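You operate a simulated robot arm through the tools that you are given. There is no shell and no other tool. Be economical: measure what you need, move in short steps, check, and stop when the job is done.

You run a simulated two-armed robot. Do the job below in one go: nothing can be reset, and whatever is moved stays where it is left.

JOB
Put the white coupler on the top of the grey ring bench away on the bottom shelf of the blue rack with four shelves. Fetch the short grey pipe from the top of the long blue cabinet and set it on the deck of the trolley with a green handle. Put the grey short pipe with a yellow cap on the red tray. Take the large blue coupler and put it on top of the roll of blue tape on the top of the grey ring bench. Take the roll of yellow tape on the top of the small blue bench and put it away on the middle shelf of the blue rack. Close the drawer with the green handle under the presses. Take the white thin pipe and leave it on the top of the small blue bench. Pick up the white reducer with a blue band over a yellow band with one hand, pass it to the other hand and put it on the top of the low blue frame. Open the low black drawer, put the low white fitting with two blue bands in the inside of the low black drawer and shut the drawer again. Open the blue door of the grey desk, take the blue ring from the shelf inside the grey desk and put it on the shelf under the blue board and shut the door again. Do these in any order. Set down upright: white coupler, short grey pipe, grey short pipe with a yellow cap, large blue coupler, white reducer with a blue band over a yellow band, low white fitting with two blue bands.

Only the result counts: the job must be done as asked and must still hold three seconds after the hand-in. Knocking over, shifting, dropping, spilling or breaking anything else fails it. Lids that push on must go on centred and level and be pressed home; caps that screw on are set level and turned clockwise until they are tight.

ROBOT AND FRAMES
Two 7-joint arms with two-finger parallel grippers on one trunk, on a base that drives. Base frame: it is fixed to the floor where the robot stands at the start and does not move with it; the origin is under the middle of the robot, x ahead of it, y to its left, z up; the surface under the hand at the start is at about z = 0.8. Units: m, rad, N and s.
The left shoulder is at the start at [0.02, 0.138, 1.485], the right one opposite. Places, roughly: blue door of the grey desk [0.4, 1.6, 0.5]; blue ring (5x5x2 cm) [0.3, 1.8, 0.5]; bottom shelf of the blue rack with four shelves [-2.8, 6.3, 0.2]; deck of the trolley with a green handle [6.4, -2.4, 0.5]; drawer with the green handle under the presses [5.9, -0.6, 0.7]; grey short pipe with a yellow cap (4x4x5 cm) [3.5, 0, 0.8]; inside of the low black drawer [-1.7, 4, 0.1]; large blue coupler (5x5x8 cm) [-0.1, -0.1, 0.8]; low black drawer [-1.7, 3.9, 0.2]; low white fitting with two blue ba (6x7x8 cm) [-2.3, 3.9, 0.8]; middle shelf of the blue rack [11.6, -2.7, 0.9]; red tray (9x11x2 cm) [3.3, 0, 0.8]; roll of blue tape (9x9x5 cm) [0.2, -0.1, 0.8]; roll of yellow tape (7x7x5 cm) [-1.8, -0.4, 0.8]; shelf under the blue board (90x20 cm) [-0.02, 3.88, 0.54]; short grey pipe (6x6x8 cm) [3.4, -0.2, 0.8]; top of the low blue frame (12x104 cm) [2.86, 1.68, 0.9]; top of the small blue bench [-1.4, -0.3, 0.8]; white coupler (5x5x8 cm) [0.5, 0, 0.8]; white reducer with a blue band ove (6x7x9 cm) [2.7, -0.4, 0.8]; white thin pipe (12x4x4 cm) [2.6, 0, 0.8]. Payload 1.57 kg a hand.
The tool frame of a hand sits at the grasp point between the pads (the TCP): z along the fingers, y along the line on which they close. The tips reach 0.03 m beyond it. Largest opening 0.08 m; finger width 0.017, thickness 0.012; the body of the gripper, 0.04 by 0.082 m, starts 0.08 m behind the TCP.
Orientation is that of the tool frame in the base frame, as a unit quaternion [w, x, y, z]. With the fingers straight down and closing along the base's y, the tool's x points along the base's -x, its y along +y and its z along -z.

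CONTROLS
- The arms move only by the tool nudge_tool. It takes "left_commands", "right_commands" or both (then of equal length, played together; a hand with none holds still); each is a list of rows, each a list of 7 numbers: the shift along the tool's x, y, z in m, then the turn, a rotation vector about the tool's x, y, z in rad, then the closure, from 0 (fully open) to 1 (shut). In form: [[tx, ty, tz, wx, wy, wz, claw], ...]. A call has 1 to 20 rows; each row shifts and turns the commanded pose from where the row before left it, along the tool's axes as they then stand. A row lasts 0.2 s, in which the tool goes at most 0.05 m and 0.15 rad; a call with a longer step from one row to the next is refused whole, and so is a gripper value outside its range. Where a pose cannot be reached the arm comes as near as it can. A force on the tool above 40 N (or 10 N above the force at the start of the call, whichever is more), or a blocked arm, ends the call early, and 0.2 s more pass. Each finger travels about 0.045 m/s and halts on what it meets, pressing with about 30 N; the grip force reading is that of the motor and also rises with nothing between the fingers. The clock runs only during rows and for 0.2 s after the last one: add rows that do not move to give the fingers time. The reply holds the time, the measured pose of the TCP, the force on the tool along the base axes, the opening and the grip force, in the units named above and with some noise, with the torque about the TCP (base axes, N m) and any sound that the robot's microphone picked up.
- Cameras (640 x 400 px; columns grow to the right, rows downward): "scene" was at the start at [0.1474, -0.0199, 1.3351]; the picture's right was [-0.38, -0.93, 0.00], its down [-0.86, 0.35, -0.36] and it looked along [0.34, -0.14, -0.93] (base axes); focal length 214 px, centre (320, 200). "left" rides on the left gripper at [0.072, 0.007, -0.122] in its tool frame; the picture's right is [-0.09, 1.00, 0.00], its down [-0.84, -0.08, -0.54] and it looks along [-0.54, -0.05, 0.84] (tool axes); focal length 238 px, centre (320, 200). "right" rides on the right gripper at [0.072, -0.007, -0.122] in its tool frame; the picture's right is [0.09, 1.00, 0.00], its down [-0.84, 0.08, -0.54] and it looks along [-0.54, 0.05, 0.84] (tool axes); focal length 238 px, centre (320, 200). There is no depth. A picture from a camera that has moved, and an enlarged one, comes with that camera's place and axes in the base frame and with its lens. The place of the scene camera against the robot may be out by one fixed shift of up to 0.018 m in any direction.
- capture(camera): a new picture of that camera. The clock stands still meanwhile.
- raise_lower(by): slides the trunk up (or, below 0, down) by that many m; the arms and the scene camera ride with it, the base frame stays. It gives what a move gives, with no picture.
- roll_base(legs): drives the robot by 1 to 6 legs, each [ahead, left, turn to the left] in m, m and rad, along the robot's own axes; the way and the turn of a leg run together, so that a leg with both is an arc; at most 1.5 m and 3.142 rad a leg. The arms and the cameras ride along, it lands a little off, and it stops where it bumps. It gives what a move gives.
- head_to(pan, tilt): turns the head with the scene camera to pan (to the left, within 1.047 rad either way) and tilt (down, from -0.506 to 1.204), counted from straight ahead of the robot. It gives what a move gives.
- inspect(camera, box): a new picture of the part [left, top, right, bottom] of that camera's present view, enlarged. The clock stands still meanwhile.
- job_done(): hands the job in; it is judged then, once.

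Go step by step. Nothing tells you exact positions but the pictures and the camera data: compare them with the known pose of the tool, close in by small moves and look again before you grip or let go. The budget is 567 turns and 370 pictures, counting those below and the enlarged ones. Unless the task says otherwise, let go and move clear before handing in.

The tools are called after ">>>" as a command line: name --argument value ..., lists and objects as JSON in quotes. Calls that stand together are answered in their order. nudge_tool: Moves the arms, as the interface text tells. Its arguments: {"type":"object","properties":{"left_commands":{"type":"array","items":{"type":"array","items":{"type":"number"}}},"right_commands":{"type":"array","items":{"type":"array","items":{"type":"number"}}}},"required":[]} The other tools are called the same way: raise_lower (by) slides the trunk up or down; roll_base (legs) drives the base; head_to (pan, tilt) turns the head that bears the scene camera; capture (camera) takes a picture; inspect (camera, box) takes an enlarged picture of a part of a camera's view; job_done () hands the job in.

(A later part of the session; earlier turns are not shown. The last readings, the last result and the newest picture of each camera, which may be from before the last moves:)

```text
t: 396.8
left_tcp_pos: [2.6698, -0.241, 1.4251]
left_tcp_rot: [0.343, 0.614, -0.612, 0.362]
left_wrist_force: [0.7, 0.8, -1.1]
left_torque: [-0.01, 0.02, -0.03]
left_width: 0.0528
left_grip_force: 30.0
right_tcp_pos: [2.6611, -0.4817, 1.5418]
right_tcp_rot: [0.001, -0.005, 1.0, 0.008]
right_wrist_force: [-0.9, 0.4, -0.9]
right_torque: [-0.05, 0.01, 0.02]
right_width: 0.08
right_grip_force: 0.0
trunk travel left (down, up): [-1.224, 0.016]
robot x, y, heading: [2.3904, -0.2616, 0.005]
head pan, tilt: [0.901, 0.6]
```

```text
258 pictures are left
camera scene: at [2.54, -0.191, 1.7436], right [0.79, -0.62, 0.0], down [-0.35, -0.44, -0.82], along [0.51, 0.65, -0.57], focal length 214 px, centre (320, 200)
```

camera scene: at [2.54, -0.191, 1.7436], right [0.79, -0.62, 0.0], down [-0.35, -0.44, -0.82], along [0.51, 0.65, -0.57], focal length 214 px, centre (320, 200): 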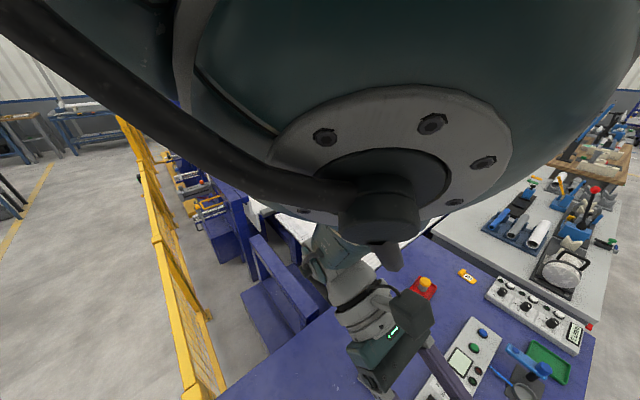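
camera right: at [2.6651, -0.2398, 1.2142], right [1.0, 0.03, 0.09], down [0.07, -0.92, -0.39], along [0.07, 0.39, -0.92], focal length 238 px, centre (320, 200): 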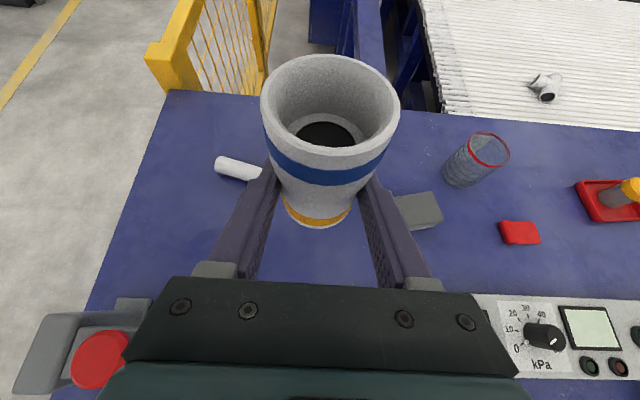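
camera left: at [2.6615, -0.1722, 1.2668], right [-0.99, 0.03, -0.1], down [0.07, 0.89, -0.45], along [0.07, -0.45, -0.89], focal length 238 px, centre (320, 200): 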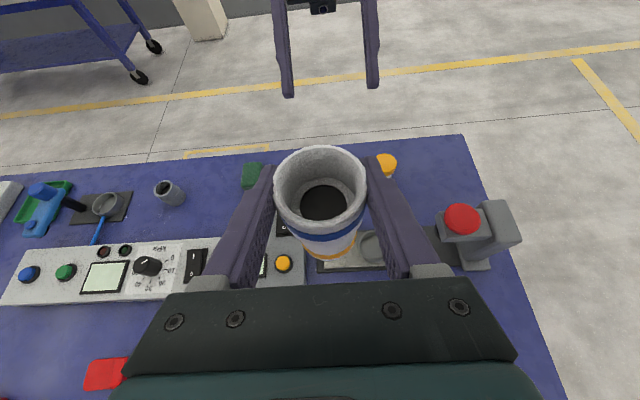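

>>> roll_base --legs '[[-0.2, -0.2, 0], [0, 0, 1.566]]'

>>> head_to --pan -0.2 --tilt 0.4

>>> capture --camera "scene"

```text
t: 402.8
left_tcp_pos: [2.1589, -0.1865, 1.4233]
left_tcp_rot: [-0.026, 0.866, 0.024, 0.498]
left_wrist_force: [0.4, 0.6, -1.8]
left_torque: [0.0, -0.02, -0.01]
left_width: 0.0527
left_grip_force: 29.6
right_tcp_pos: [2.3995, -0.1835, 1.5416]
right_tcp_rot: [0.004, 0.73, -0.684, -0.006]
right_wrist_force: [-0.6, 0.2, -0.3]
right_torque: [-0.03, 0.03, 0.01]
right_width: 0.0798
right_grip_force: 0.0
trunk travel left (down, up): [-1.224, 0.016]
robot x, y, heading: [2.1942, -0.467, 1.629]
head pan, tilt: [0.901, 0.6]
```

```text
t: 404.1
left_tcp_pos: [2.1572, -0.1861, 1.4256]
left_tcp_rot: [-0.027, 0.867, 0.024, 0.497]
left_wrist_force: [-0.3, -0.5, -0.3]
left_torque: [0.01, 0.0, 0.02]
left_width: 0.0523
left_grip_force: 29.9
right_tcp_pos: [2.3996, -0.183, 1.5412]
right_tcp_rot: [0.006, 0.73, -0.684, -0.005]
right_wrist_force: [-0.4, -0.6, 0.1]
right_torque: [-0.01, 0.03, -0.01]
right_width: 0.08
right_grip_force: 0.1
trunk travel left (down, up): [-1.224, 0.016]
robot x, y, heading: [2.1957, -0.4648, 1.625]
head pan, tilt: [-0.201, 0.4]
```

```text
257 pictures are left
camera scene: at [2.1159, -0.3092, 1.7445], right [0.62, 0.78, 0.0], down [0.44, -0.35, -0.83], along [-0.65, 0.52, -0.56], focal length 214 px, centre (320, 200)
```

scene: 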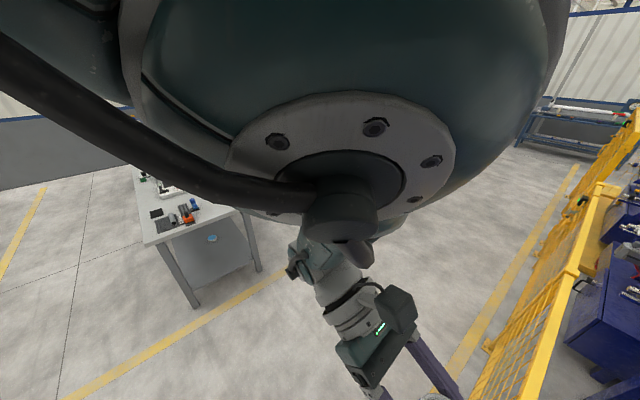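

>>> capture --camera "scene"

```text
256 pictures are left
camera scene: at [2.1159, -0.3092, 1.7445], right [0.62, 0.78, 0.0], down [0.44, -0.35, -0.83], along [-0.65, 0.52, -0.56], focal length 214 px, centre (320, 200)
```

scene: 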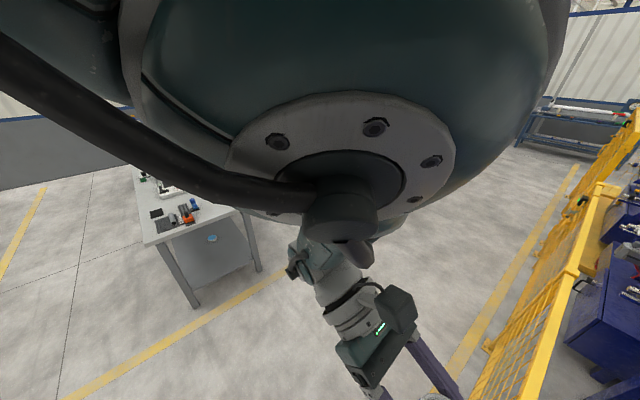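

The head is stuck against the left elbow. I'll move the left hand outward a bit to free it.

>>> nudge_tool --left_commands '[[-0.0154, 0, -0.0257, 0, 0, 0, 1], [-0.0154, 0, -0.0257, 0, 0, 0, 1], [-0.0154, 0, -0.0257, 0, 0, 0, 1], [-0.0154, 0, -0.0257, 0, 0, 0, 1], [0, 0, 0, 0, 0, 0, 1]]'

>>> head_to --pan -0.2 --tilt 0.4

>>> capture --camera "scene"

```text
t: 405.3
left_tcp_pos: [2.0416, -0.1933, 1.4233]
left_tcp_rot: [-0.025, 0.866, 0.023, 0.498]
left_wrist_force: [0.5, 0.1, -1.2]
left_torque: [0.01, -0.03, -0.02]
left_width: 0.0526
left_grip_force: 29.6
right_tcp_pos: [2.4, -0.1834, 1.5415]
right_tcp_rot: [0.005, 0.73, -0.684, -0.007]
right_wrist_force: [0.3, 0.2, 0.5]
right_torque: [0.01, 0.01, -0.03]
right_width: 0.0801
right_grip_force: 0.0
trunk travel left (down, up): [-1.224, 0.016]
robot x, y, heading: [2.2016, -0.4642, 1.627]
head pan, tilt: [-0.201, 0.4]
```

```text
t: 405.9
left_tcp_pos: [2.0423, -0.1931, 1.4234]
left_tcp_rot: [-0.026, 0.867, 0.024, 0.498]
left_wrist_force: [0.1, -0.4, -1.5]
left_torque: [0.03, -0.01, 0.01]
left_width: 0.0528
left_grip_force: 30.4
right_tcp_pos: [2.3994, -0.1827, 1.5424]
right_tcp_rot: [0.006, 0.729, -0.685, -0.006]
right_wrist_force: [0.1, -0.7, -0.2]
right_torque: [0.0, 0.03, 0.04]
right_width: 0.0799
right_grip_force: 0.1
trunk travel left (down, up): [-1.224, 0.016]
robot x, y, heading: [2.1981, -0.4636, 1.629]
head pan, tilt: [-0.201, 0.4]
```

```text
255 pictures are left
camera scene: at [2.1983, -0.2729, 1.7619], right [0.99, -0.14, 0.0], down [-0.06, -0.39, -0.92], along [0.13, 0.91, -0.39], focal length 214 px, centre (320, 200)
```

scene: 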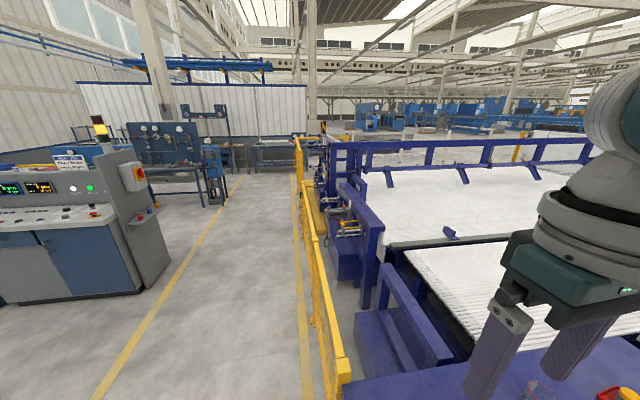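

>>> inspect --camera "scene" --box '[280, 130, 480, 330]'

```text
2.00 times, centred on (380, 230) of scene
camera zoom: at [2.1983, -0.2729, 1.7619], right [0.99, -0.14, 0.0], down [-0.06, -0.39, -0.92], along [0.13, 0.91, -0.39], focal length 429 px, centre (200, 140)
```

zoom: 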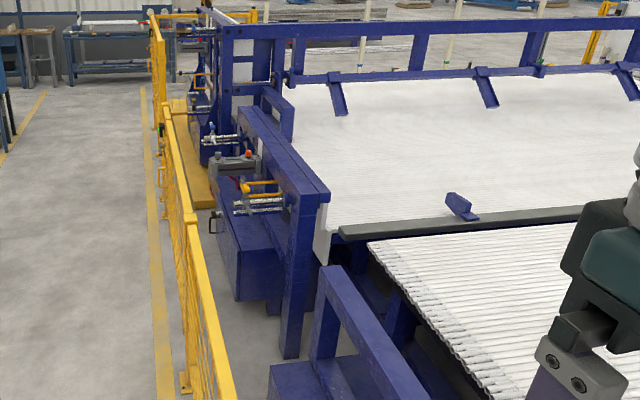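

The low blue frame's top beam runs along y from about 1.12 to 2.2 at x≈2.86. The cleanest approach is from the conveyor side, facing -x; I'll fly over there at height.

>>> roll_base --legs '[[0.907, -0.524, 0], [0.907, -0.524, 0], [0, 0, 1.5126]]'

>>> head_to --pan 0.2 --tilt 1.0

>>> capture --camera "scene"

>>> capture --camera "left"

```text
t: 420.1
left_tcp_pos: [2.8383, 1.3095, 1.4228]
left_tcp_rot: [-0.362, 0.61, 0.616, 0.342]
left_wrist_force: [0.1, -0.1, -1.7]
left_torque: [0.01, -0.01, 0.02]
left_width: 0.0529
left_grip_force: 29.9
right_tcp_pos: [2.8444, 1.6662, 1.5413]
right_tcp_rot: [0.008, 1.0, 0.01, -0.002]
right_wrist_force: [0.5, 0.0, -0.1]
right_torque: [0.03, -0.01, -0.01]
right_width: 0.08
right_grip_force: 0.0
trunk travel left (down, up): [-1.224, 0.016]
robot x, y, heading: [3.1167, 1.4512, -3.129]
head pan, tilt: [-0.201, 0.4]
```

```text
t: 421.1
left_tcp_pos: [2.8395, 1.3095, 1.4233]
left_tcp_rot: [-0.363, 0.609, 0.617, 0.342]
left_wrist_force: [0.4, 0.1, -1.5]
left_torque: [0.03, 0.01, 0.02]
left_width: 0.0527
left_grip_force: 30.2
right_tcp_pos: [2.8445, 1.6664, 1.5416]
right_tcp_rot: [0.007, 1.0, 0.01, -0.001]
right_wrist_force: [-0.2, 0.4, 0.5]
right_torque: [0.02, 0.0, 0.02]
right_width: 0.08
right_grip_force: 0.0
trunk travel left (down, up): [-1.224, 0.016]
robot x, y, heading: [3.1203, 1.4468, -3.126]
head pan, tilt: [0.201, 1.0]
```

```text
253 pictures are left
camera scene: at [2.9453, 1.4347, 1.7117], right [-0.21, 0.98, 0.0], down [0.82, 0.18, -0.54], along [-0.53, -0.11, -0.84], focal length 214 px, centre (320, 200)
```

scene: 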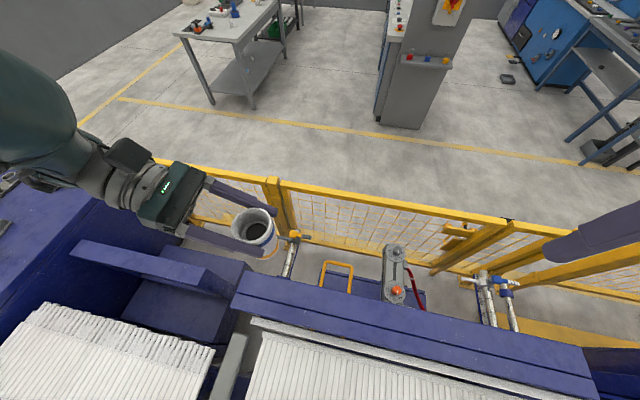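

```text
252 pictures are left
camera left: at [2.8512, 1.2391, 1.5452], right [0.99, -0.02, -0.1], down [-0.07, -0.89, -0.45], along [-0.08, 0.45, -0.89], focal length 238 px, centre (320, 200)
```

left: 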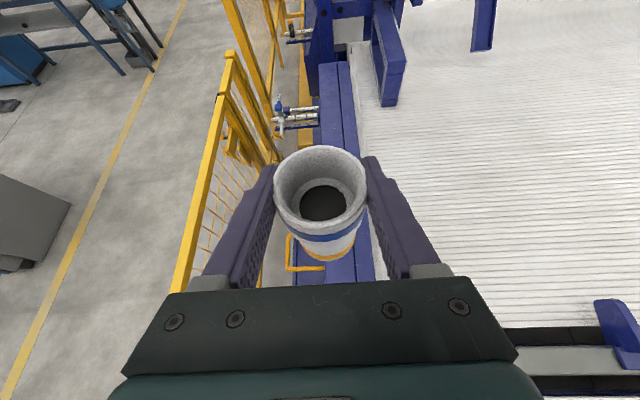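

>>> roll_base --legs '[[-0.025, 0, 0]]'

>>> raise_lower --by -0.36

>>> capture --camera "left"

>>> capture --camera "scene"

```text
t: 421.9
left_tcp_pos: [2.863, 1.3094, 1.423]
left_tcp_rot: [-0.363, 0.61, 0.616, 0.342]
left_wrist_force: [0.0, 0.3, -1.0]
left_torque: [0.01, 0.0, 0.01]
left_width: 0.0526
left_grip_force: 29.8
right_tcp_pos: [2.8687, 1.667, 1.5414]
right_tcp_rot: [0.008, 1.0, 0.011, 0.0]
right_wrist_force: [-0.3, 0.1, -0.8]
right_torque: [-0.01, 0.02, 0.0]
right_width: 0.0801
right_grip_force: 0.0
trunk travel left (down, up): [-1.224, 0.016]
robot x, y, heading: [3.1447, 1.4505, -3.128]
head pan, tilt: [0.201, 1.0]
```

```text
t: 425.4
left_tcp_pos: [2.8637, 1.309, 1.0621]
left_tcp_rot: [-0.363, 0.61, 0.616, 0.342]
left_wrist_force: [-0.5, -0.7, -1.6]
left_torque: [0.0, 0.02, -0.03]
left_width: 0.0529
left_grip_force: 29.4
right_tcp_pos: [2.87, 1.6672, 1.1829]
right_tcp_rot: [0.007, 1.0, 0.01, -0.002]
right_wrist_force: [0.2, -0.6, -0.5]
right_torque: [0.0, 0.01, 0.0]
right_width: 0.08
right_grip_force: 0.0
trunk travel left (down, up): [-0.864, 0.376]
robot x, y, heading: [3.1424, 1.4511, -3.131]
head pan, tilt: [0.201, 1.0]
```

```text
251 pictures are left
camera left: at [2.876, 1.2396, 1.1852], right [0.99, -0.03, -0.1], down [-0.07, -0.89, -0.45], along [-0.08, 0.45, -0.89], focal length 238 px, centre (320, 200)
```

left: 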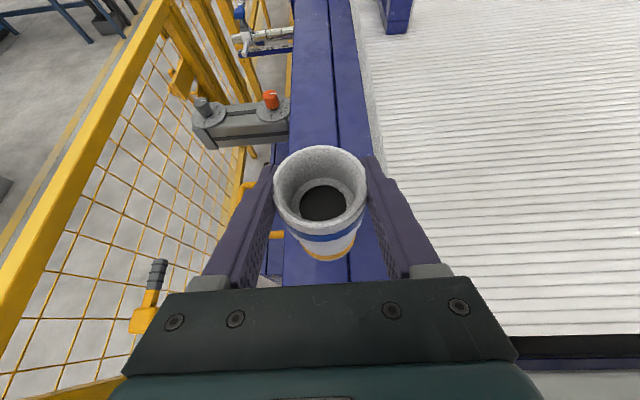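

```text
250 pictures are left
camera scene: at [2.9702, 1.4351, 1.3517], right [-0.21, 0.98, 0.0], down [0.82, 0.18, -0.54], along [-0.53, -0.11, -0.84], focal length 214 px, centre (320, 200)
```

scene: 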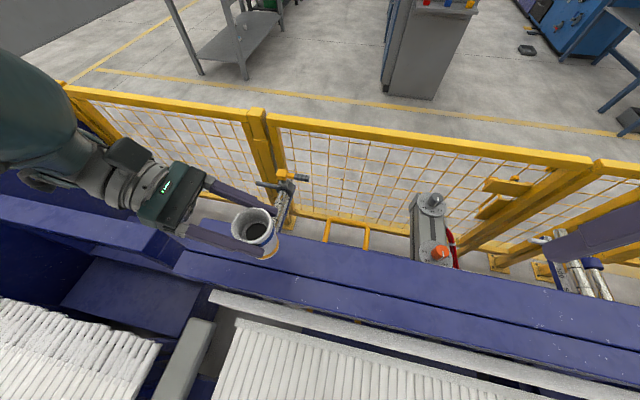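

>>> inspect --camera "scene" --box '[180, 200, 340, 320]'

```text
3.33 times, centred on (260, 260) of scene
camera zoom: at [2.9702, 1.4351, 1.3517], right [-0.21, 0.98, 0.0], down [0.82, 0.18, -0.54], along [-0.53, -0.11, -0.84], focal length 715 px, centre (520, 0)
```

zoom: 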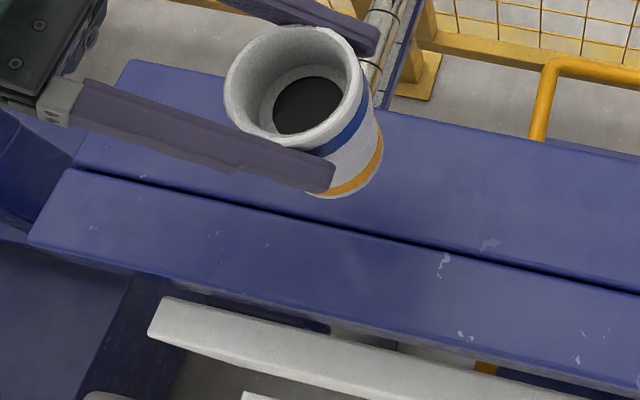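

The frame top is two beams side by side with a thin gap; I'll place the reducer fully on the wider far beam (x≈2.834).

>>> roll_base --legs '[[0.029, 0, 0]]'

>>> raise_lower --by -0.06

>>> inspect --camera "scene" --box '[180, 200, 340, 320]'

>>> capture --camera "left"

```text
t: 426.2
left_tcp_pos: [2.8342, 1.3097, 1.0628]
left_tcp_rot: [-0.363, 0.61, 0.616, 0.342]
left_wrist_force: [-0.1, 0.5, -1.2]
left_torque: [-0.01, 0.03, 0.0]
left_width: 0.0528
left_grip_force: 30.3
right_tcp_pos: [2.8405, 1.667, 1.1824]
right_tcp_rot: [0.008, 1.0, 0.01, -0.001]
right_wrist_force: [-0.6, 0.6, -0.5]
right_torque: [0.03, -0.02, -0.02]
right_width: 0.0801
right_grip_force: 0.1
trunk travel left (down, up): [-0.864, 0.376]
robot x, y, heading: [3.1147, 1.45, -3.131]
head pan, tilt: [0.201, 1.0]
```

```text
t: 427.2
left_tcp_pos: [2.8335, 1.3097, 1.004]
left_tcp_rot: [-0.363, 0.61, 0.616, 0.342]
left_wrist_force: [1.3, 0.5, -1.3]
left_torque: [-0.01, 0.03, 0.02]
left_width: 0.0525
left_grip_force: 30.3
right_tcp_pos: [2.8401, 1.6668, 1.1216]
right_tcp_rot: [0.008, 1.0, 0.009, -0.001]
right_wrist_force: [-0.7, -0.2, -0.5]
right_torque: [0.01, 0.01, -0.02]
right_width: 0.0801
right_grip_force: 0.0
trunk travel left (down, up): [-0.804, 0.436]
robot x, y, heading: [3.1111, 1.4501, -3.133]
head pan, tilt: [0.201, 1.0]
```

```text
3.33 times, centred on (260, 260) of scene
camera zoom: at [2.941, 1.4347, 1.2917], right [-0.21, 0.98, 0.0], down [0.82, 0.18, -0.54], along [-0.53, -0.11, -0.84], focal length 715 px, centre (520, 0)
```

zoom: 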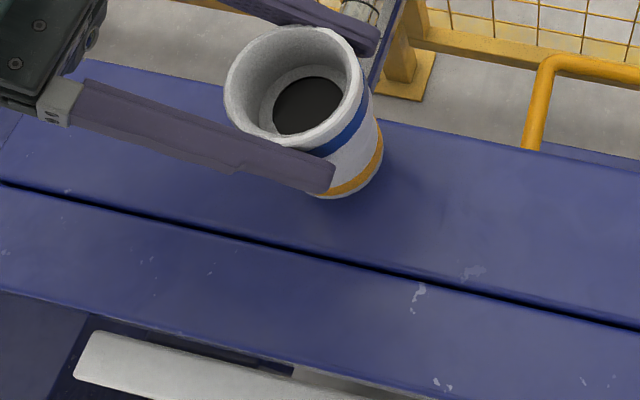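

```text
247 pictures are left
camera left: at [2.8469, 1.2391, 1.1252], right [0.99, -0.02, -0.1], down [-0.07, -0.89, -0.45], along [-0.08, 0.45, -0.89], focal length 238 px, centre (320, 200)
```

left: 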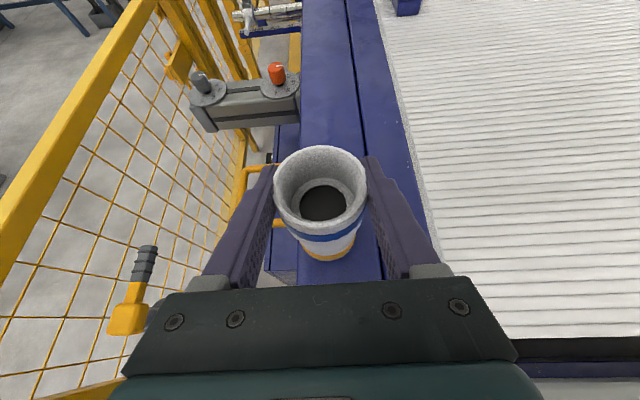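

>>> raise_lower --by -0.014

>>> nudge_tool --left_commands '[[-0.0017, 0, 0.001, 0, 0, 0, 1], [-0.0017, 0, 0.001, 0, 0, 0, 1], [-0.0017, 0, 0.001, 0, 0, 0, 1], [0, 0, 0, 0, 0, 0, 1]]'

```text
t: 427.9
left_tcp_pos: [2.8344, 1.3086, 0.9878]
left_tcp_rot: [-0.363, 0.61, 0.615, 0.342]
left_wrist_force: [0.0, 0.0, -1.4]
left_torque: [0.01, 0.03, -0.04]
left_width: 0.0526
left_grip_force: 29.6
right_tcp_pos: [2.8405, 1.6673, 1.1082]
right_tcp_rot: [0.008, 1.0, 0.01, -0.001]
right_wrist_force: [-0.2, 0.3, 0.1]
right_torque: [0.02, -0.02, 0.02]
right_width: 0.0797
right_grip_force: 0.0
trunk travel left (down, up): [-0.79, 0.45]
robot x, y, heading: [3.117, 1.446, -3.134]
head pan, tilt: [0.201, 1.0]
```

```text
t: 428.9
left_tcp_pos: [2.8342, 1.3092, 0.985]
left_tcp_rot: [-0.364, 0.61, 0.616, 0.342]
left_wrist_force: [1.7, -2.1, 18.6]
left_torque: [0.05, -0.6, -0.07]
left_width: 0.0528
left_grip_force: 29.9
right_tcp_pos: [2.8408, 1.6662, 1.1071]
right_tcp_rot: [0.008, 1.0, 0.009, -0.001]
right_wrist_force: [0.4, 0.2, 0.4]
right_torque: [0.0, 0.01, 0.0]
right_width: 0.0803
right_grip_force: 0.0
trunk travel left (down, up): [-0.79, 0.45]
robot x, y, heading: [3.1104, 1.4513, -3.127]
head pan, tilt: [0.201, 1.0]
```

>>> nudge_tool --left_commands '[[0.0017, 0, -0.001, 0, 0, 0, 1], [0, 0, 0, 0, 0, 0, 0.35], [0, 0, 0, 0, 0, 0, 0.2], [0, 0, 0, 0, 0, 0, 0], [0, 0, 0, 0, 0, 0, 0]]'

>>> capture --camera "left"

>>> inspect --camera "scene" --box '[180, 200, 340, 320]'

```text
t: 430.1
left_tcp_pos: [2.834, 1.3093, 0.9847]
left_tcp_rot: [-0.363, 0.61, 0.616, 0.342]
left_wrist_force: [-0.6, 0.5, -0.1]
left_torque: [0.03, 0.03, 0.02]
left_width: 0.0799
left_grip_force: 0.1
right_tcp_pos: [2.8398, 1.6667, 1.1068]
right_tcp_rot: [0.008, 1.0, 0.009, -0.001]
right_wrist_force: [-0.2, -0.7, -0.1]
right_torque: [0.02, -0.01, -0.04]
right_width: 0.0802
right_grip_force: 0.1
trunk travel left (down, up): [-0.79, 0.45]
robot x, y, heading: [3.1115, 1.4492, -3.126]
head pan, tilt: [0.201, 1.0]
```

```text
246 pictures are left
camera left: at [2.8469, 1.2396, 1.1067], right [0.99, -0.02, -0.1], down [-0.07, -0.89, -0.45], along [-0.08, 0.45, -0.89], focal length 238 px, centre (320, 200)
```

left: 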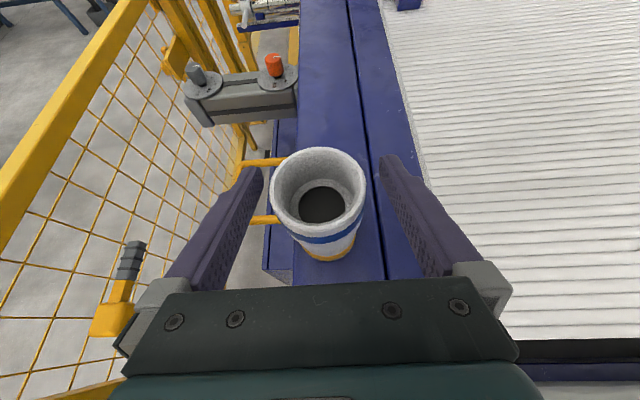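

```text
3.33 times, centred on (260, 260) of scene
camera zoom: at [2.941, 1.4347, 1.2777], right [-0.21, 0.98, 0.0], down [0.82, 0.18, -0.54], along [-0.53, -0.11, -0.84], focal length 715 px, centre (520, 0)
```

zoom: 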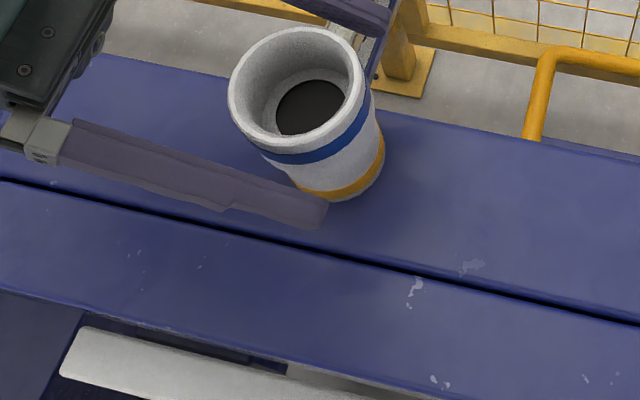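

The reducer stands on the frame. Withdraw the left hand sideways, then raise.

>>> roll_base --legs '[[0, 0.2, 0]]'

>>> raise_lower --by 0.4

>>> capture --camera "scene"

```text
t: 431.6
left_tcp_pos: [2.8375, 1.1126, 0.985]
left_tcp_rot: [-0.363, 0.609, 0.617, 0.342]
left_wrist_force: [-0.2, 0.7, -0.8]
left_torque: [0.01, -0.01, 0.0]
left_width: 0.0801
left_grip_force: 0.2
right_tcp_pos: [2.842, 1.468, 1.1078]
right_tcp_rot: [0.008, 1.0, 0.01, -0.001]
right_wrist_force: [0.3, -0.4, 0.2]
right_torque: [-0.02, -0.01, 0.01]
right_width: 0.0801
right_grip_force: 0.1
trunk travel left (down, up): [-0.79, 0.45]
robot x, y, heading: [3.1146, 1.25, -3.128]
head pan, tilt: [0.201, 1.0]
```

```text
t: 435.5
left_tcp_pos: [2.8377, 1.1109, 1.3845]
left_tcp_rot: [-0.363, 0.609, 0.617, 0.341]
left_wrist_force: [-0.1, 0.1, -0.5]
left_torque: [0.01, 0.01, 0.01]
left_width: 0.0801
left_grip_force: 0.0
right_tcp_pos: [2.8425, 1.4677, 1.5073]
right_tcp_rot: [0.008, 1.0, 0.01, 0.0]
right_wrist_force: [-0.1, -0.1, 0.5]
right_torque: [0.06, 0.03, -0.03]
right_width: 0.0803
right_grip_force: 0.0
trunk travel left (down, up): [-1.19, 0.05]
robot x, y, heading: [3.1177, 1.2535, -3.129]
head pan, tilt: [0.201, 1.0]
```

```text
244 pictures are left
camera scene: at [2.9435, 1.2368, 1.6776], right [-0.21, 0.98, 0.0], down [0.82, 0.18, -0.54], along [-0.53, -0.11, -0.84], focal length 214 px, centre (320, 200)
```

scene: 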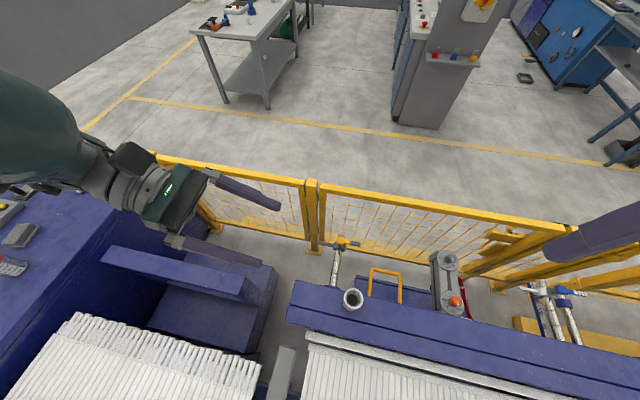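

Good. Next, the white thin pipe lying near (2.55, -0.02) on the blue cabinet. I'll restore the left hand to vertical first.

>>> nudge_tool --left_commands '[[0, 0, 0, 0, -0.147, 0, 0], [0, 0, 0, 0, -0.147, 0, 0], [0, 0, 0, 0, -0.147, 0, 0], [0, 0, 0, 0, -0.147, 0, 0], [0, 0, 0, 0, -0.147, 0, 0], [0, 0, 0, 0, -0.147, 0, 0], [0, 0, 0, 0, -0.147, 0, 0], [0, 0, 0, 0, 0, 0.1428, 0], [0, 0, 0, 0, 0, 0.1428, 0], [0, 0, 0, 0, 0, 0.1428, 0], [0, 0, 0, 0, 0, 0.1428, 0], [0, 0, 0, 0, 0, 0.1428, 0], [0, 0, 0, 0, 0, 0.1428, 0], [0, 0, 0, 0, 0, 0.1428, 0], [0, 0, 0, 0, 0, 0.1428, 0], [0, 0, 0, 0, 0, 0.1428, 0], [0, 0, 0, 0, 0, 0.1428, 0], [0, 0, 0, 0, 0, 0.1428, 0]]'

>>> roll_base --legs '[[0, 0, 3.129], [-0.42, -0.7, 0], [-0.4, -0.7, 0]]'

>>> head_to --pan 0 --tilt 1.1

>>> capture --camera "scene"

```text
t: 439.3
left_tcp_pos: [2.8038, 1.0497, 1.3539]
left_tcp_rot: [-0.008, 1.0, 0.011, -0.01]
left_wrist_force: [-0.5, -0.6, 0.5]
left_torque: [0.0, -0.01, 0.01]
left_width: 0.08
left_grip_force: 0.1
left hand out of reach, approached as far as the arm can: row 5, 6, 7
right_tcp_pos: [2.842, 1.4679, 1.5071]
right_tcp_rot: [0.008, 1.0, 0.011, -0.001]
right_wrist_force: [-1.6, 1.1, -0.3]
right_torque: [0.02, 0.0, -0.02]
right_width: 0.0799
right_grip_force: 0.2
trunk travel left (down, up): [-1.19, 0.05]
robot x, y, heading: [3.1183, 1.253, -3.133]
head pan, tilt: [0.201, 1.0]
```

```text
t: 455.0
left_tcp_pos: [2.6773, 0.0267, 1.3544]
left_tcp_rot: [0.009, -0.038, 0.999, -0.008]
left_wrist_force: [-0.1, -0.5, -0.3]
left_torque: [0.02, 0.0, -0.01]
left_width: 0.0798
left_grip_force: 0.0
right_tcp_pos: [2.6612, -0.3946, 1.5081]
right_tcp_rot: [0.001, -0.038, 0.999, 0.008]
right_wrist_force: [0.5, 0.1, 0.8]
right_torque: [0.01, -0.01, 0.03]
right_width: 0.0803
right_grip_force: 0.1
trunk travel left (down, up): [-1.19, 0.05]
robot x, y, heading: [2.3779, -0.1921, 0.071]
head pan, tilt: [0.201, 1.0]
```

```text
t: 455.7
left_tcp_pos: [2.6765, 0.0257, 1.3558]
left_tcp_rot: [0.01, -0.04, 0.999, -0.008]
left_wrist_force: [-0.1, 0.7, -0.5]
left_torque: [-0.02, -0.01, 0.01]
left_width: 0.0802
left_grip_force: 0.0
right_tcp_pos: [2.6608, -0.3957, 1.5075]
right_tcp_rot: [0.001, -0.037, 0.999, 0.008]
right_wrist_force: [0.4, 0.1, 0.6]
right_torque: [-0.03, 0.0, -0.01]
right_width: 0.0798
right_grip_force: 0.0
trunk travel left (down, up): [-1.19, 0.05]
robot x, y, heading: [2.3762, -0.1949, 0.068]
head pan, tilt: [0.0, 1.1]
```

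```text
243 pictures are left
camera scene: at [2.5349, -0.1808, 1.6711], right [0.07, -1.0, 0.0], down [-0.89, -0.06, -0.45], along [0.45, 0.03, -0.89], focal length 214 px, centre (320, 200)
```

scene: 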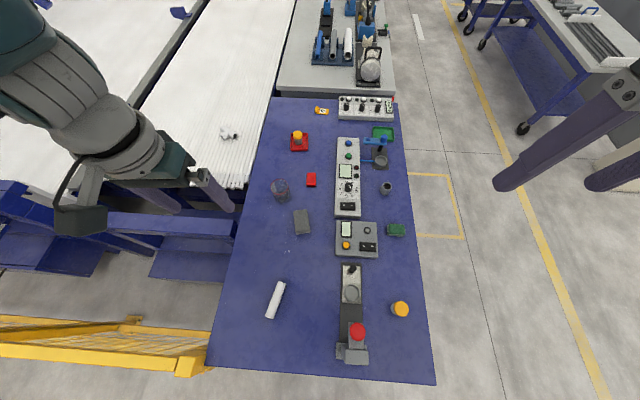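

>>> roll_base --legs '[[-0.167, 0.0465, 0], [0, 0, -0.24]]'

>>> raise_lower --by -0.36

>>> capture --camera "left"

```text
t: 458.0
left_tcp_pos: [2.5519, -0.017, 1.3555]
left_tcp_rot: [0.01, 0.084, 0.996, -0.009]
left_wrist_force: [0.2, 0.7, 0.8]
left_torque: [0.02, 0.02, -0.01]
left_width: 0.0801
left_grip_force: 0.1
right_tcp_pos: [2.4358, -0.4235, 1.5072]
right_tcp_rot: [0.002, 0.084, 0.996, 0.008]
right_wrist_force: [-0.7, -0.4, 0.6]
right_torque: [0.05, 0.0, 0.01]
right_width: 0.08
right_grip_force: 0.0
trunk travel left (down, up): [-1.19, 0.05]
robot x, y, heading: [2.2086, -0.1553, -0.17]
head pan, tilt: [0.0, 1.1]
```

```text
t: 461.5
left_tcp_pos: [2.5526, -0.0178, 0.9941]
left_tcp_rot: [0.01, 0.084, 0.996, -0.009]
left_wrist_force: [0.8, -0.3, 0.1]
left_torque: [0.0, 0.01, 0.02]
left_width: 0.0801
left_grip_force: 0.0
right_tcp_pos: [2.4366, -0.4218, 1.1489]
right_tcp_rot: [0.002, 0.084, 0.996, 0.008]
right_wrist_force: [0.2, 0.9, 0.1]
right_torque: [-0.01, -0.01, 0.02]
right_width: 0.0798
right_grip_force: 0.0
trunk travel left (down, up): [-0.83, 0.41]
robot x, y, heading: [2.2057, -0.1591, -0.178]
head pan, tilt: [0.0, 1.1]
```

```text
242 pictures are left
camera left: at [2.4819, 0.0024, 1.114], right [0.26, 0.97, -0.01], down [0.8, -0.2, 0.56], along [0.54, -0.16, -0.83], focal length 238 px, centre (320, 200)
```

left: 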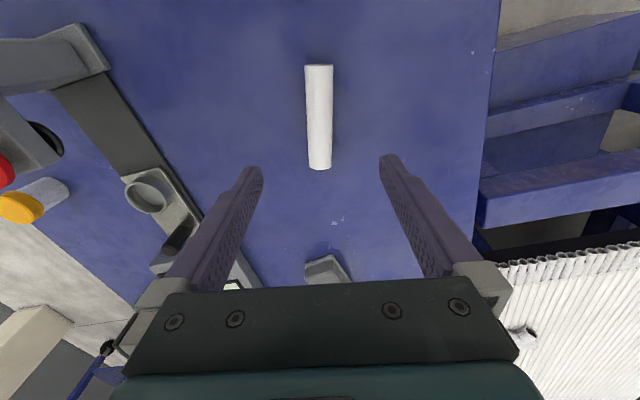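

>>> nudge_tool --left_commands '[[-0.003, -0.006, 0, 0, 0, 0, 0], [0, 0, 0, 0, 0, 0, 0]]'

>>> raise_lower --by -0.13

>>> nudge_tool --left_commands '[[0, 0, 0.02, 0, 0, 0, 0], [0, 0, 0.008, 0, 0, 0, 0], [0, 0, 0, 0, 0, 0, 0]]'

>>> capture --camera "left"

```text
t: 462.1
left_tcp_pos: [2.5566, -0.0234, 0.9942]
left_tcp_rot: [0.009, 0.084, 0.996, -0.009]
left_wrist_force: [-0.6, 0.0, -0.4]
left_torque: [0.0, -0.01, -0.01]
left_width: 0.0802
left_grip_force: 0.1
right_tcp_pos: [2.4351, -0.4225, 1.1481]
right_tcp_rot: [0.001, 0.084, 0.996, 0.007]
right_wrist_force: [0.9, 0.0, 0.2]
right_torque: [0.0, 0.01, 0.03]
right_width: 0.0799
right_grip_force: 0.1
trunk travel left (down, up): [-0.83, 0.41]
robot x, y, heading: [2.2072, -0.1565, -0.179]
head pan, tilt: [0.0, 1.1]
```

```text
t: 463.7
left_tcp_pos: [2.5552, -0.021, 0.8634]
left_tcp_rot: [0.009, 0.085, 0.996, -0.009]
left_wrist_force: [-0.3, -0.3, 0.2]
left_torque: [0.01, -0.04, -0.01]
left_width: 0.0801
left_grip_force: 0.1
right_tcp_pos: [2.4356, -0.4209, 1.0172]
right_tcp_rot: [0.002, 0.084, 0.996, 0.008]
right_wrist_force: [-0.5, -0.8, 0.6]
right_torque: [-0.02, -0.03, -0.01]
right_width: 0.0799
right_grip_force: 0.1
trunk travel left (down, up): [-0.7, 0.54]
robot x, y, heading: [2.209, -0.1574, -0.177]
head pan, tilt: [0.0, 1.1]
```

```text
t: 464.5
left_tcp_pos: [2.5565, -0.0212, 0.8366]
left_tcp_rot: [0.009, 0.083, 0.996, -0.009]
left_wrist_force: [0.2, 0.0, 0.0]
left_torque: [-0.03, 0.03, -0.02]
left_width: 0.08
left_grip_force: 0.1
right_tcp_pos: [2.4359, -0.4218, 1.0174]
right_tcp_rot: [0.001, 0.085, 0.996, 0.008]
right_wrist_force: [0.3, -0.9, 0.1]
right_torque: [0.01, -0.01, 0.0]
right_width: 0.08
right_grip_force: 0.1
trunk travel left (down, up): [-0.7, 0.54]
robot x, y, heading: [2.2067, -0.1547, -0.179]
head pan, tilt: [0.0, 1.1]
```

```text
241 pictures are left
camera left: at [2.4859, -0.0019, 0.9558], right [0.26, 0.97, -0.02], down [0.8, -0.2, 0.56], along [0.54, -0.16, -0.83], focal length 238 px, centre (320, 200)
```

left: 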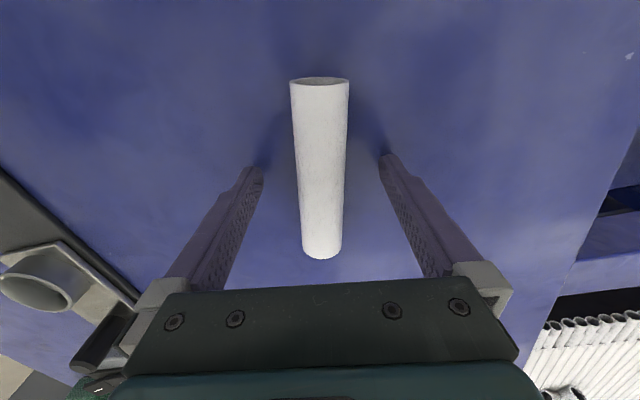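

>>> nudge_tool --left_commands '[[0, 0, 0.003, 0, 0, 0, 0.4], [0, 0, 0, 0, 0, 0, 1], [0, 0, 0, 0, 0, 0, 1], [0, 0, 0, 0, 0, 0, 1], [0, 0, 0, 0, 0, 0, 1], [0, 0, 0, 0, 0, 0, 1]]'

>>> raise_lower --by 0.4

>>> capture --camera "left"

```text
t: 465.9
left_tcp_pos: [2.5568, -0.0223, 0.834]
left_tcp_rot: [0.008, 0.084, 0.996, -0.009]
left_wrist_force: [-0.5, -0.4, 0.7]
left_torque: [0.02, -0.02, -0.04]
left_width: 0.0297
left_grip_force: 29.9
right_tcp_pos: [2.4355, -0.4212, 1.0168]
right_tcp_rot: [0.001, 0.085, 0.996, 0.008]
right_wrist_force: [-0.3, -0.1, -0.1]
right_torque: [0.0, 0.03, 0.01]
right_width: 0.08
right_grip_force: 0.2
trunk travel left (down, up): [-0.7, 0.54]
robot x, y, heading: [2.2072, -0.1589, -0.174]
head pan, tilt: [0.0, 1.1]
```

```text
t: 469.7
left_tcp_pos: [2.5565, -0.0218, 1.2326]
left_tcp_rot: [0.009, 0.084, 0.996, -0.009]
left_wrist_force: [0.9, 0.6, -0.2]
left_torque: [0.02, 0.02, -0.01]
left_width: 0.0301
left_grip_force: 29.9
right_tcp_pos: [2.4347, -0.422, 1.4174]
right_tcp_rot: [0.002, 0.084, 0.996, 0.008]
right_wrist_force: [0.0, -1.4, 0.7]
right_torque: [0.01, 0.01, 0.02]
right_width: 0.0804
right_grip_force: 0.1
trunk travel left (down, up): [-1.1, 0.14]
robot x, y, heading: [2.2064, -0.1517, -0.173]
head pan, tilt: [0.0, 1.1]
```

```text
240 pictures are left
camera left: at [2.4867, -0.0018, 1.3527], right [0.26, 0.97, -0.02], down [0.8, -0.2, 0.56], along [0.54, -0.16, -0.83], focal length 238 px, centre (320, 200)
```

left: 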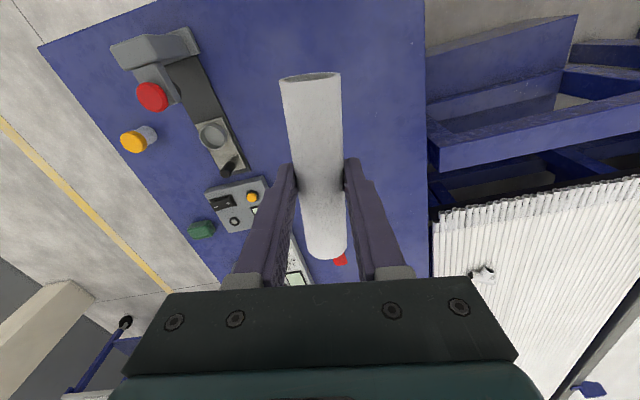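

The thin pipe is held. On the way back I'll also pick the white coupler on the ring bench with the right hand.

>>> roll_base --legs '[[0, 0, 0.173], [-1.0, 0.172, 0], [-1.0, 0.172, 0]]'

>>> capture --camera "scene"

>>> capture --camera "right"

```text
t: 480.5
left_tcp_pos: [0.5411, 0.3799, 1.2343]
left_tcp_rot: [0.01, -0.007, 1.0, -0.008]
left_wrist_force: [0.6, 0.0, -0.2]
left_torque: [0.0, 0.01, -0.01]
left_width: 0.0296
left_grip_force: 30.4
right_tcp_pos: [0.4928, -0.0364, 1.4177]
right_tcp_rot: [0.001, -0.007, 1.0, 0.008]
right_wrist_force: [0.5, 0.3, 0.6]
right_torque: [0.01, -0.01, 0.01]
right_width: 0.0801
right_grip_force: 0.1
trunk travel left (down, up): [-1.1, 0.14]
robot x, y, heading: [0.221, 0.1853, 0.005]
head pan, tilt: [0.0, 1.1]
```

```text
239 pictures are left
camera scene: at [0.381, 0.185, 1.5811], right [0.01, -1.0, 0.0], down [-0.89, 0.0, -0.45], along [0.45, 0.0, -0.89], focal length 214 px, centre (320, 200)
```

scene: 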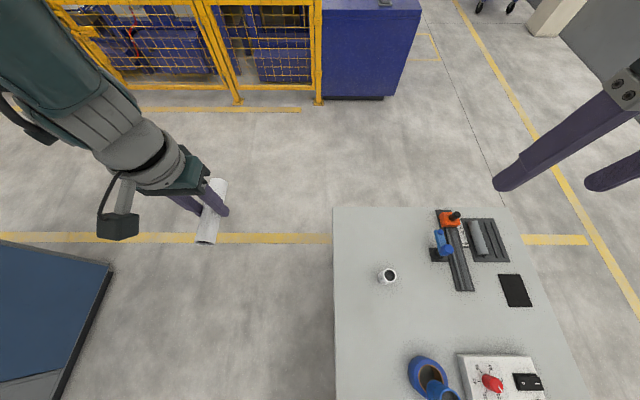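

```text
238 pictures are left
camera right: at [0.4221, -0.0463, 1.5391], right [-0.1, 0.99, 0.01], down [0.83, 0.08, 0.55], along [0.54, 0.07, -0.84], focal length 238 px, centre (320, 200)
```

right: 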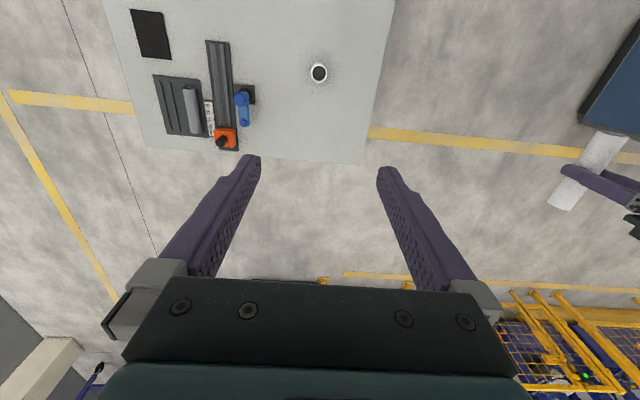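

>>> nudge_tool --right_commands '[[0.004, 0.001, 0.042, 0, 0, 0, 0], [0.004, 0.001, 0.042, 0, 0, 0, 0], [0.004, 0.001, 0.042, 0, 0, 0, 0], [0.004, 0, 0.042, 0, 0, 0, 0], [0, 0, 0.042, 0, 0, 0, 0], [0, 0, 0.042, 0, 0, 0, 0], [0, 0, 0.03, 0, 0, 0, 0], [0, 0, 0, 0, 0, 0, 0]]'

>>> raise_lower --by -0.17

>>> capture --camera "right"

```text
t: 482.3
left_tcp_pos: [0.5407, 0.3784, 1.2343]
left_tcp_rot: [0.009, -0.007, 1.0, -0.008]
left_wrist_force: [0.0, -0.1, -0.5]
left_torque: [-0.01, 0.01, 0.01]
left_width: 0.0297
left_grip_force: 30.0
right_tcp_pos: [0.4788, -0.032, 1.1364]
right_tcp_rot: [0.002, -0.007, 1.0, 0.008]
right_wrist_force: [0.2, -1.3, -0.1]
right_torque: [0.03, 0.03, -0.02]
right_width: 0.08
right_grip_force: 0.1
trunk travel left (down, up): [-1.1, 0.14]
robot x, y, heading: [0.2201, 0.1821, 0.006]
head pan, tilt: [0.0, 1.1]
```

```text
t: 484.2
left_tcp_pos: [0.5409, 0.3787, 1.0641]
left_tcp_rot: [0.009, -0.008, 1.0, -0.009]
left_wrist_force: [0.0, 0.6, -0.2]
left_torque: [0.01, 0.01, 0.04]
left_width: 0.0296
left_grip_force: 29.9
right_tcp_pos: [0.4786, -0.0313, 0.965]
right_tcp_rot: [0.0, -0.007, 1.0, 0.007]
right_wrist_force: [0.2, -0.4, 0.9]
right_torque: [-0.01, 0.0, 0.05]
right_width: 0.0798
right_grip_force: 0.1
trunk travel left (down, up): [-0.93, 0.31]
robot x, y, heading: [0.2261, 0.1847, 0.003]
head pan, tilt: [0.0, 1.1]
```

```text
237 pictures are left
camera right: at [0.4072, -0.0418, 1.0871], right [-0.1, 0.99, 0.01], down [0.83, 0.08, 0.55], along [0.54, 0.07, -0.84], focal length 238 px, centre (320, 200)
```

right: 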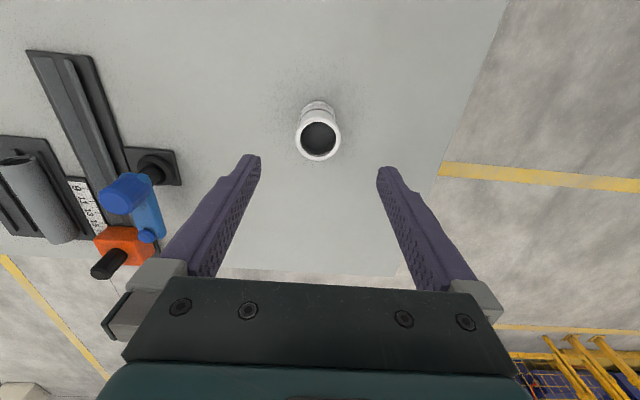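

The white coupler must go upright onto a low shelf with shelves above, so I'll grasp it with the right hand tilted about 46° forward.

>>> nudge_tool --right_commands '[[0, 0, 0, 0, -0.1333, 0, 0], [0, 0, 0, 0, -0.1333, 0, 0], [0, 0, 0, 0, -0.1333, 0, 0], [0, 0, 0, 0, -0.1333, 0, 0], [0, 0, 0, 0, -0.1333, 0, 0], [0, 0, 0, 0, -0.1333, 0, 0], [0, 0, 0, 0, 0, 0, 0]]'

>>> capture --camera "right"

```text
t: 485.8
left_tcp_pos: [0.5414, 0.3794, 1.062]
left_tcp_rot: [0.009, -0.006, 1.0, -0.008]
left_wrist_force: [0.2, 1.0, 0.6]
left_torque: [0.01, -0.02, 0.0]
left_width: 0.03
left_grip_force: 30.5
right_tcp_pos: [0.478, -0.0317, 0.9656]
right_tcp_rot: [0.391, -0.003, 0.921, 0.009]
right_wrist_force: [0.7, -1.0, 0.8]
right_torque: [0.01, -0.01, 0.0]
right_width: 0.0798
right_grip_force: 0.1
trunk travel left (down, up): [-0.93, 0.31]
robot x, y, heading: [0.2205, 0.1807, 0.009]
head pan, tilt: [0.0, 1.1]
```

```text
236 pictures are left
camera right: at [0.3415, -0.0415, 0.9982], right [-0.08, 1.0, -0.05], down [0.19, 0.07, 0.98], along [0.98, 0.06, -0.2], focal length 238 px, centre (320, 200)
```

right: 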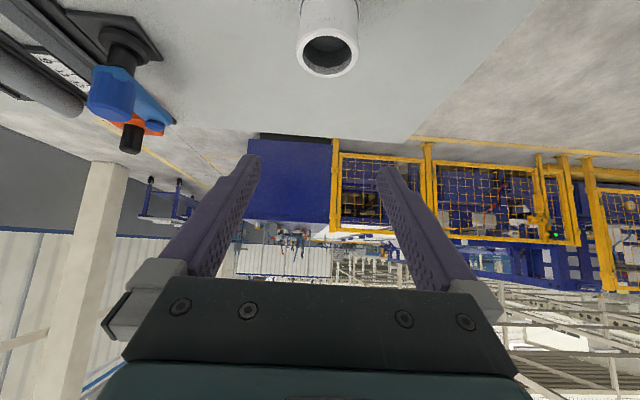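

>>> raise_lower --by -0.116

>>> capture --camera "right"

>>> inspect --camera "scene" --box '[260, 180, 500, 330]'

```text
t: 487.3
left_tcp_pos: [0.5418, 0.3796, 0.9469]
left_tcp_rot: [0.009, -0.007, 1.0, -0.009]
left_wrist_force: [0.1, 0.2, -0.4]
left_torque: [0.0, 0.0, 0.0]
left_width: 0.0301
left_grip_force: 30.1
right_tcp_pos: [0.4777, -0.0313, 0.8499]
right_tcp_rot: [0.391, -0.002, 0.92, 0.009]
right_wrist_force: [-0.5, -0.5, -0.1]
right_torque: [0.04, -0.02, -0.01]
right_width: 0.0804
right_grip_force: 0.1
trunk travel left (down, up): [-0.814, 0.426]
robot x, y, heading: [0.2229, 0.1816, 0.009]
head pan, tilt: [0.0, 1.1]
```

```text
235 pictures are left
camera right: at [0.342, -0.0417, 0.8825], right [-0.08, 1.0, -0.05], down [0.19, 0.07, 0.98], along [0.98, 0.06, -0.2], focal length 238 px, centre (320, 200)
```

right: 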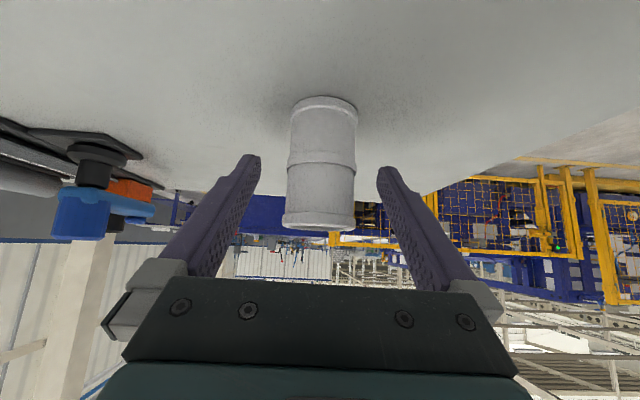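

```text
2.67 times, centred on (380, 255) of scene
camera zoom: at [0.381, 0.185, 1.2951], right [0.01, -1.0, 0.0], down [-0.89, 0.0, -0.45], along [0.45, 0.0, -0.89], focal length 572 px, centre (160, 53)
```

zoom: 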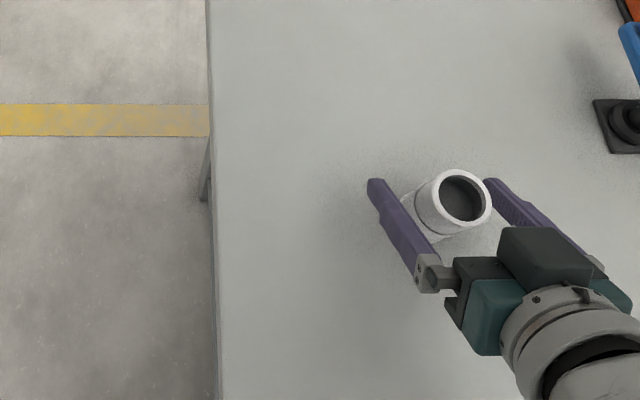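

>>> nudge_tool --right_commands '[[0, 0, 0, 0, 0, 0, 0.4], [0, 0, 0, 0, 0, 0, 1], [0, 0, 0, 0, 0, 0, 1], [0, 0, 0, 0, 0, 0, 1], [0, 0, 0, 0, 0, 0, 1], [0, 0, 0, 0, 0, 0, 1]]'

>>> raise_lower --by 0.4

>>> capture --camera "right"

```text
t: 488.7
left_tcp_pos: [0.5408, 0.3787, 0.9467]
left_tcp_rot: [0.01, -0.006, 1.0, -0.009]
left_wrist_force: [-0.6, 0.0, -0.2]
left_torque: [-0.02, -0.01, -0.02]
left_width: 0.0298
left_grip_force: 29.7
right_tcp_pos: [0.479, -0.0333, 0.849]
right_tcp_rot: [0.391, -0.003, 0.92, 0.009]
right_wrist_force: [0.3, -0.4, 0.4]
right_torque: [-0.02, 0.02, -0.02]
right_width: 0.0401
right_grip_force: 29.8
trunk travel left (down, up): [-0.814, 0.426]
robot x, y, heading: [0.2221, 0.1815, 0.007]
head pan, tilt: [0.0, 1.1]
```

```text
t: 492.5
left_tcp_pos: [0.5413, 0.3788, 1.3473]
left_tcp_rot: [0.009, -0.008, 1.0, -0.009]
left_wrist_force: [0.1, 0.6, -1.1]
left_torque: [0.03, 0.0, 0.01]
left_width: 0.0299
left_grip_force: 30.4
right_tcp_pos: [0.4781, -0.0331, 1.2491]
right_tcp_rot: [0.391, -0.003, 0.92, 0.009]
right_wrist_force: [1.0, -0.8, 0.1]
right_torque: [-0.01, 0.02, 0.03]
right_width: 0.0401
right_grip_force: 30.3
trunk travel left (down, up): [-1.214, 0.026]
robot x, y, heading: [0.2218, 0.1843, 0.005]
head pan, tilt: [0.0, 1.1]
```

```text
233 pictures are left
camera right: at [0.3419, -0.0417, 1.2824], right [-0.08, 1.0, -0.05], down [0.19, 0.06, 0.98], along [0.98, 0.06, -0.2], focal length 238 px, centre (320, 200)
```

right: 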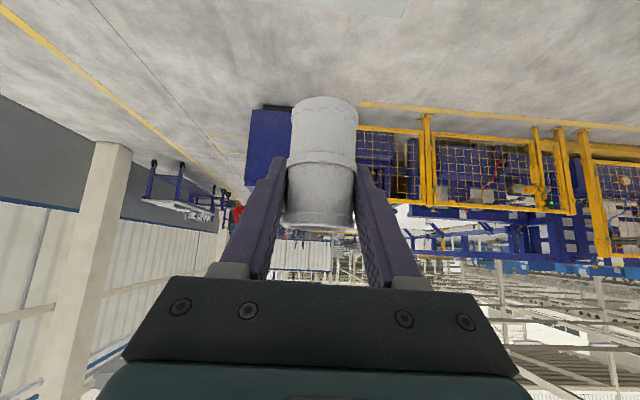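

>>> nudge_tool --right_commands '[[0.0287, 0, -0.0279, 0, 0, 0, 1], [0.0287, 0, -0.0279, 0, 0, 0, 1], [0, 0, 0, 0, 0, 0, 1]]'

```text
t: 493.3
left_tcp_pos: [0.542, 0.3785, 1.3465]
left_tcp_rot: [0.01, -0.008, 1.0, -0.008]
left_wrist_force: [-0.7, -0.7, 0.3]
left_torque: [0.02, -0.01, 0.01]
left_width: 0.0297
left_grip_force: 30.0
right_tcp_pos: [0.3987, -0.0351, 1.2462]
right_tcp_rot: [0.391, -0.002, 0.92, 0.009]
right_wrist_force: [0.3, -0.2, 0.1]
right_torque: [-0.03, -0.02, -0.01]
right_width: 0.0399
right_grip_force: 30.5
trunk travel left (down, up): [-1.214, 0.026]
robot x, y, heading: [0.2217, 0.1829, 0.002]
head pan, tilt: [0.0, 1.1]
```

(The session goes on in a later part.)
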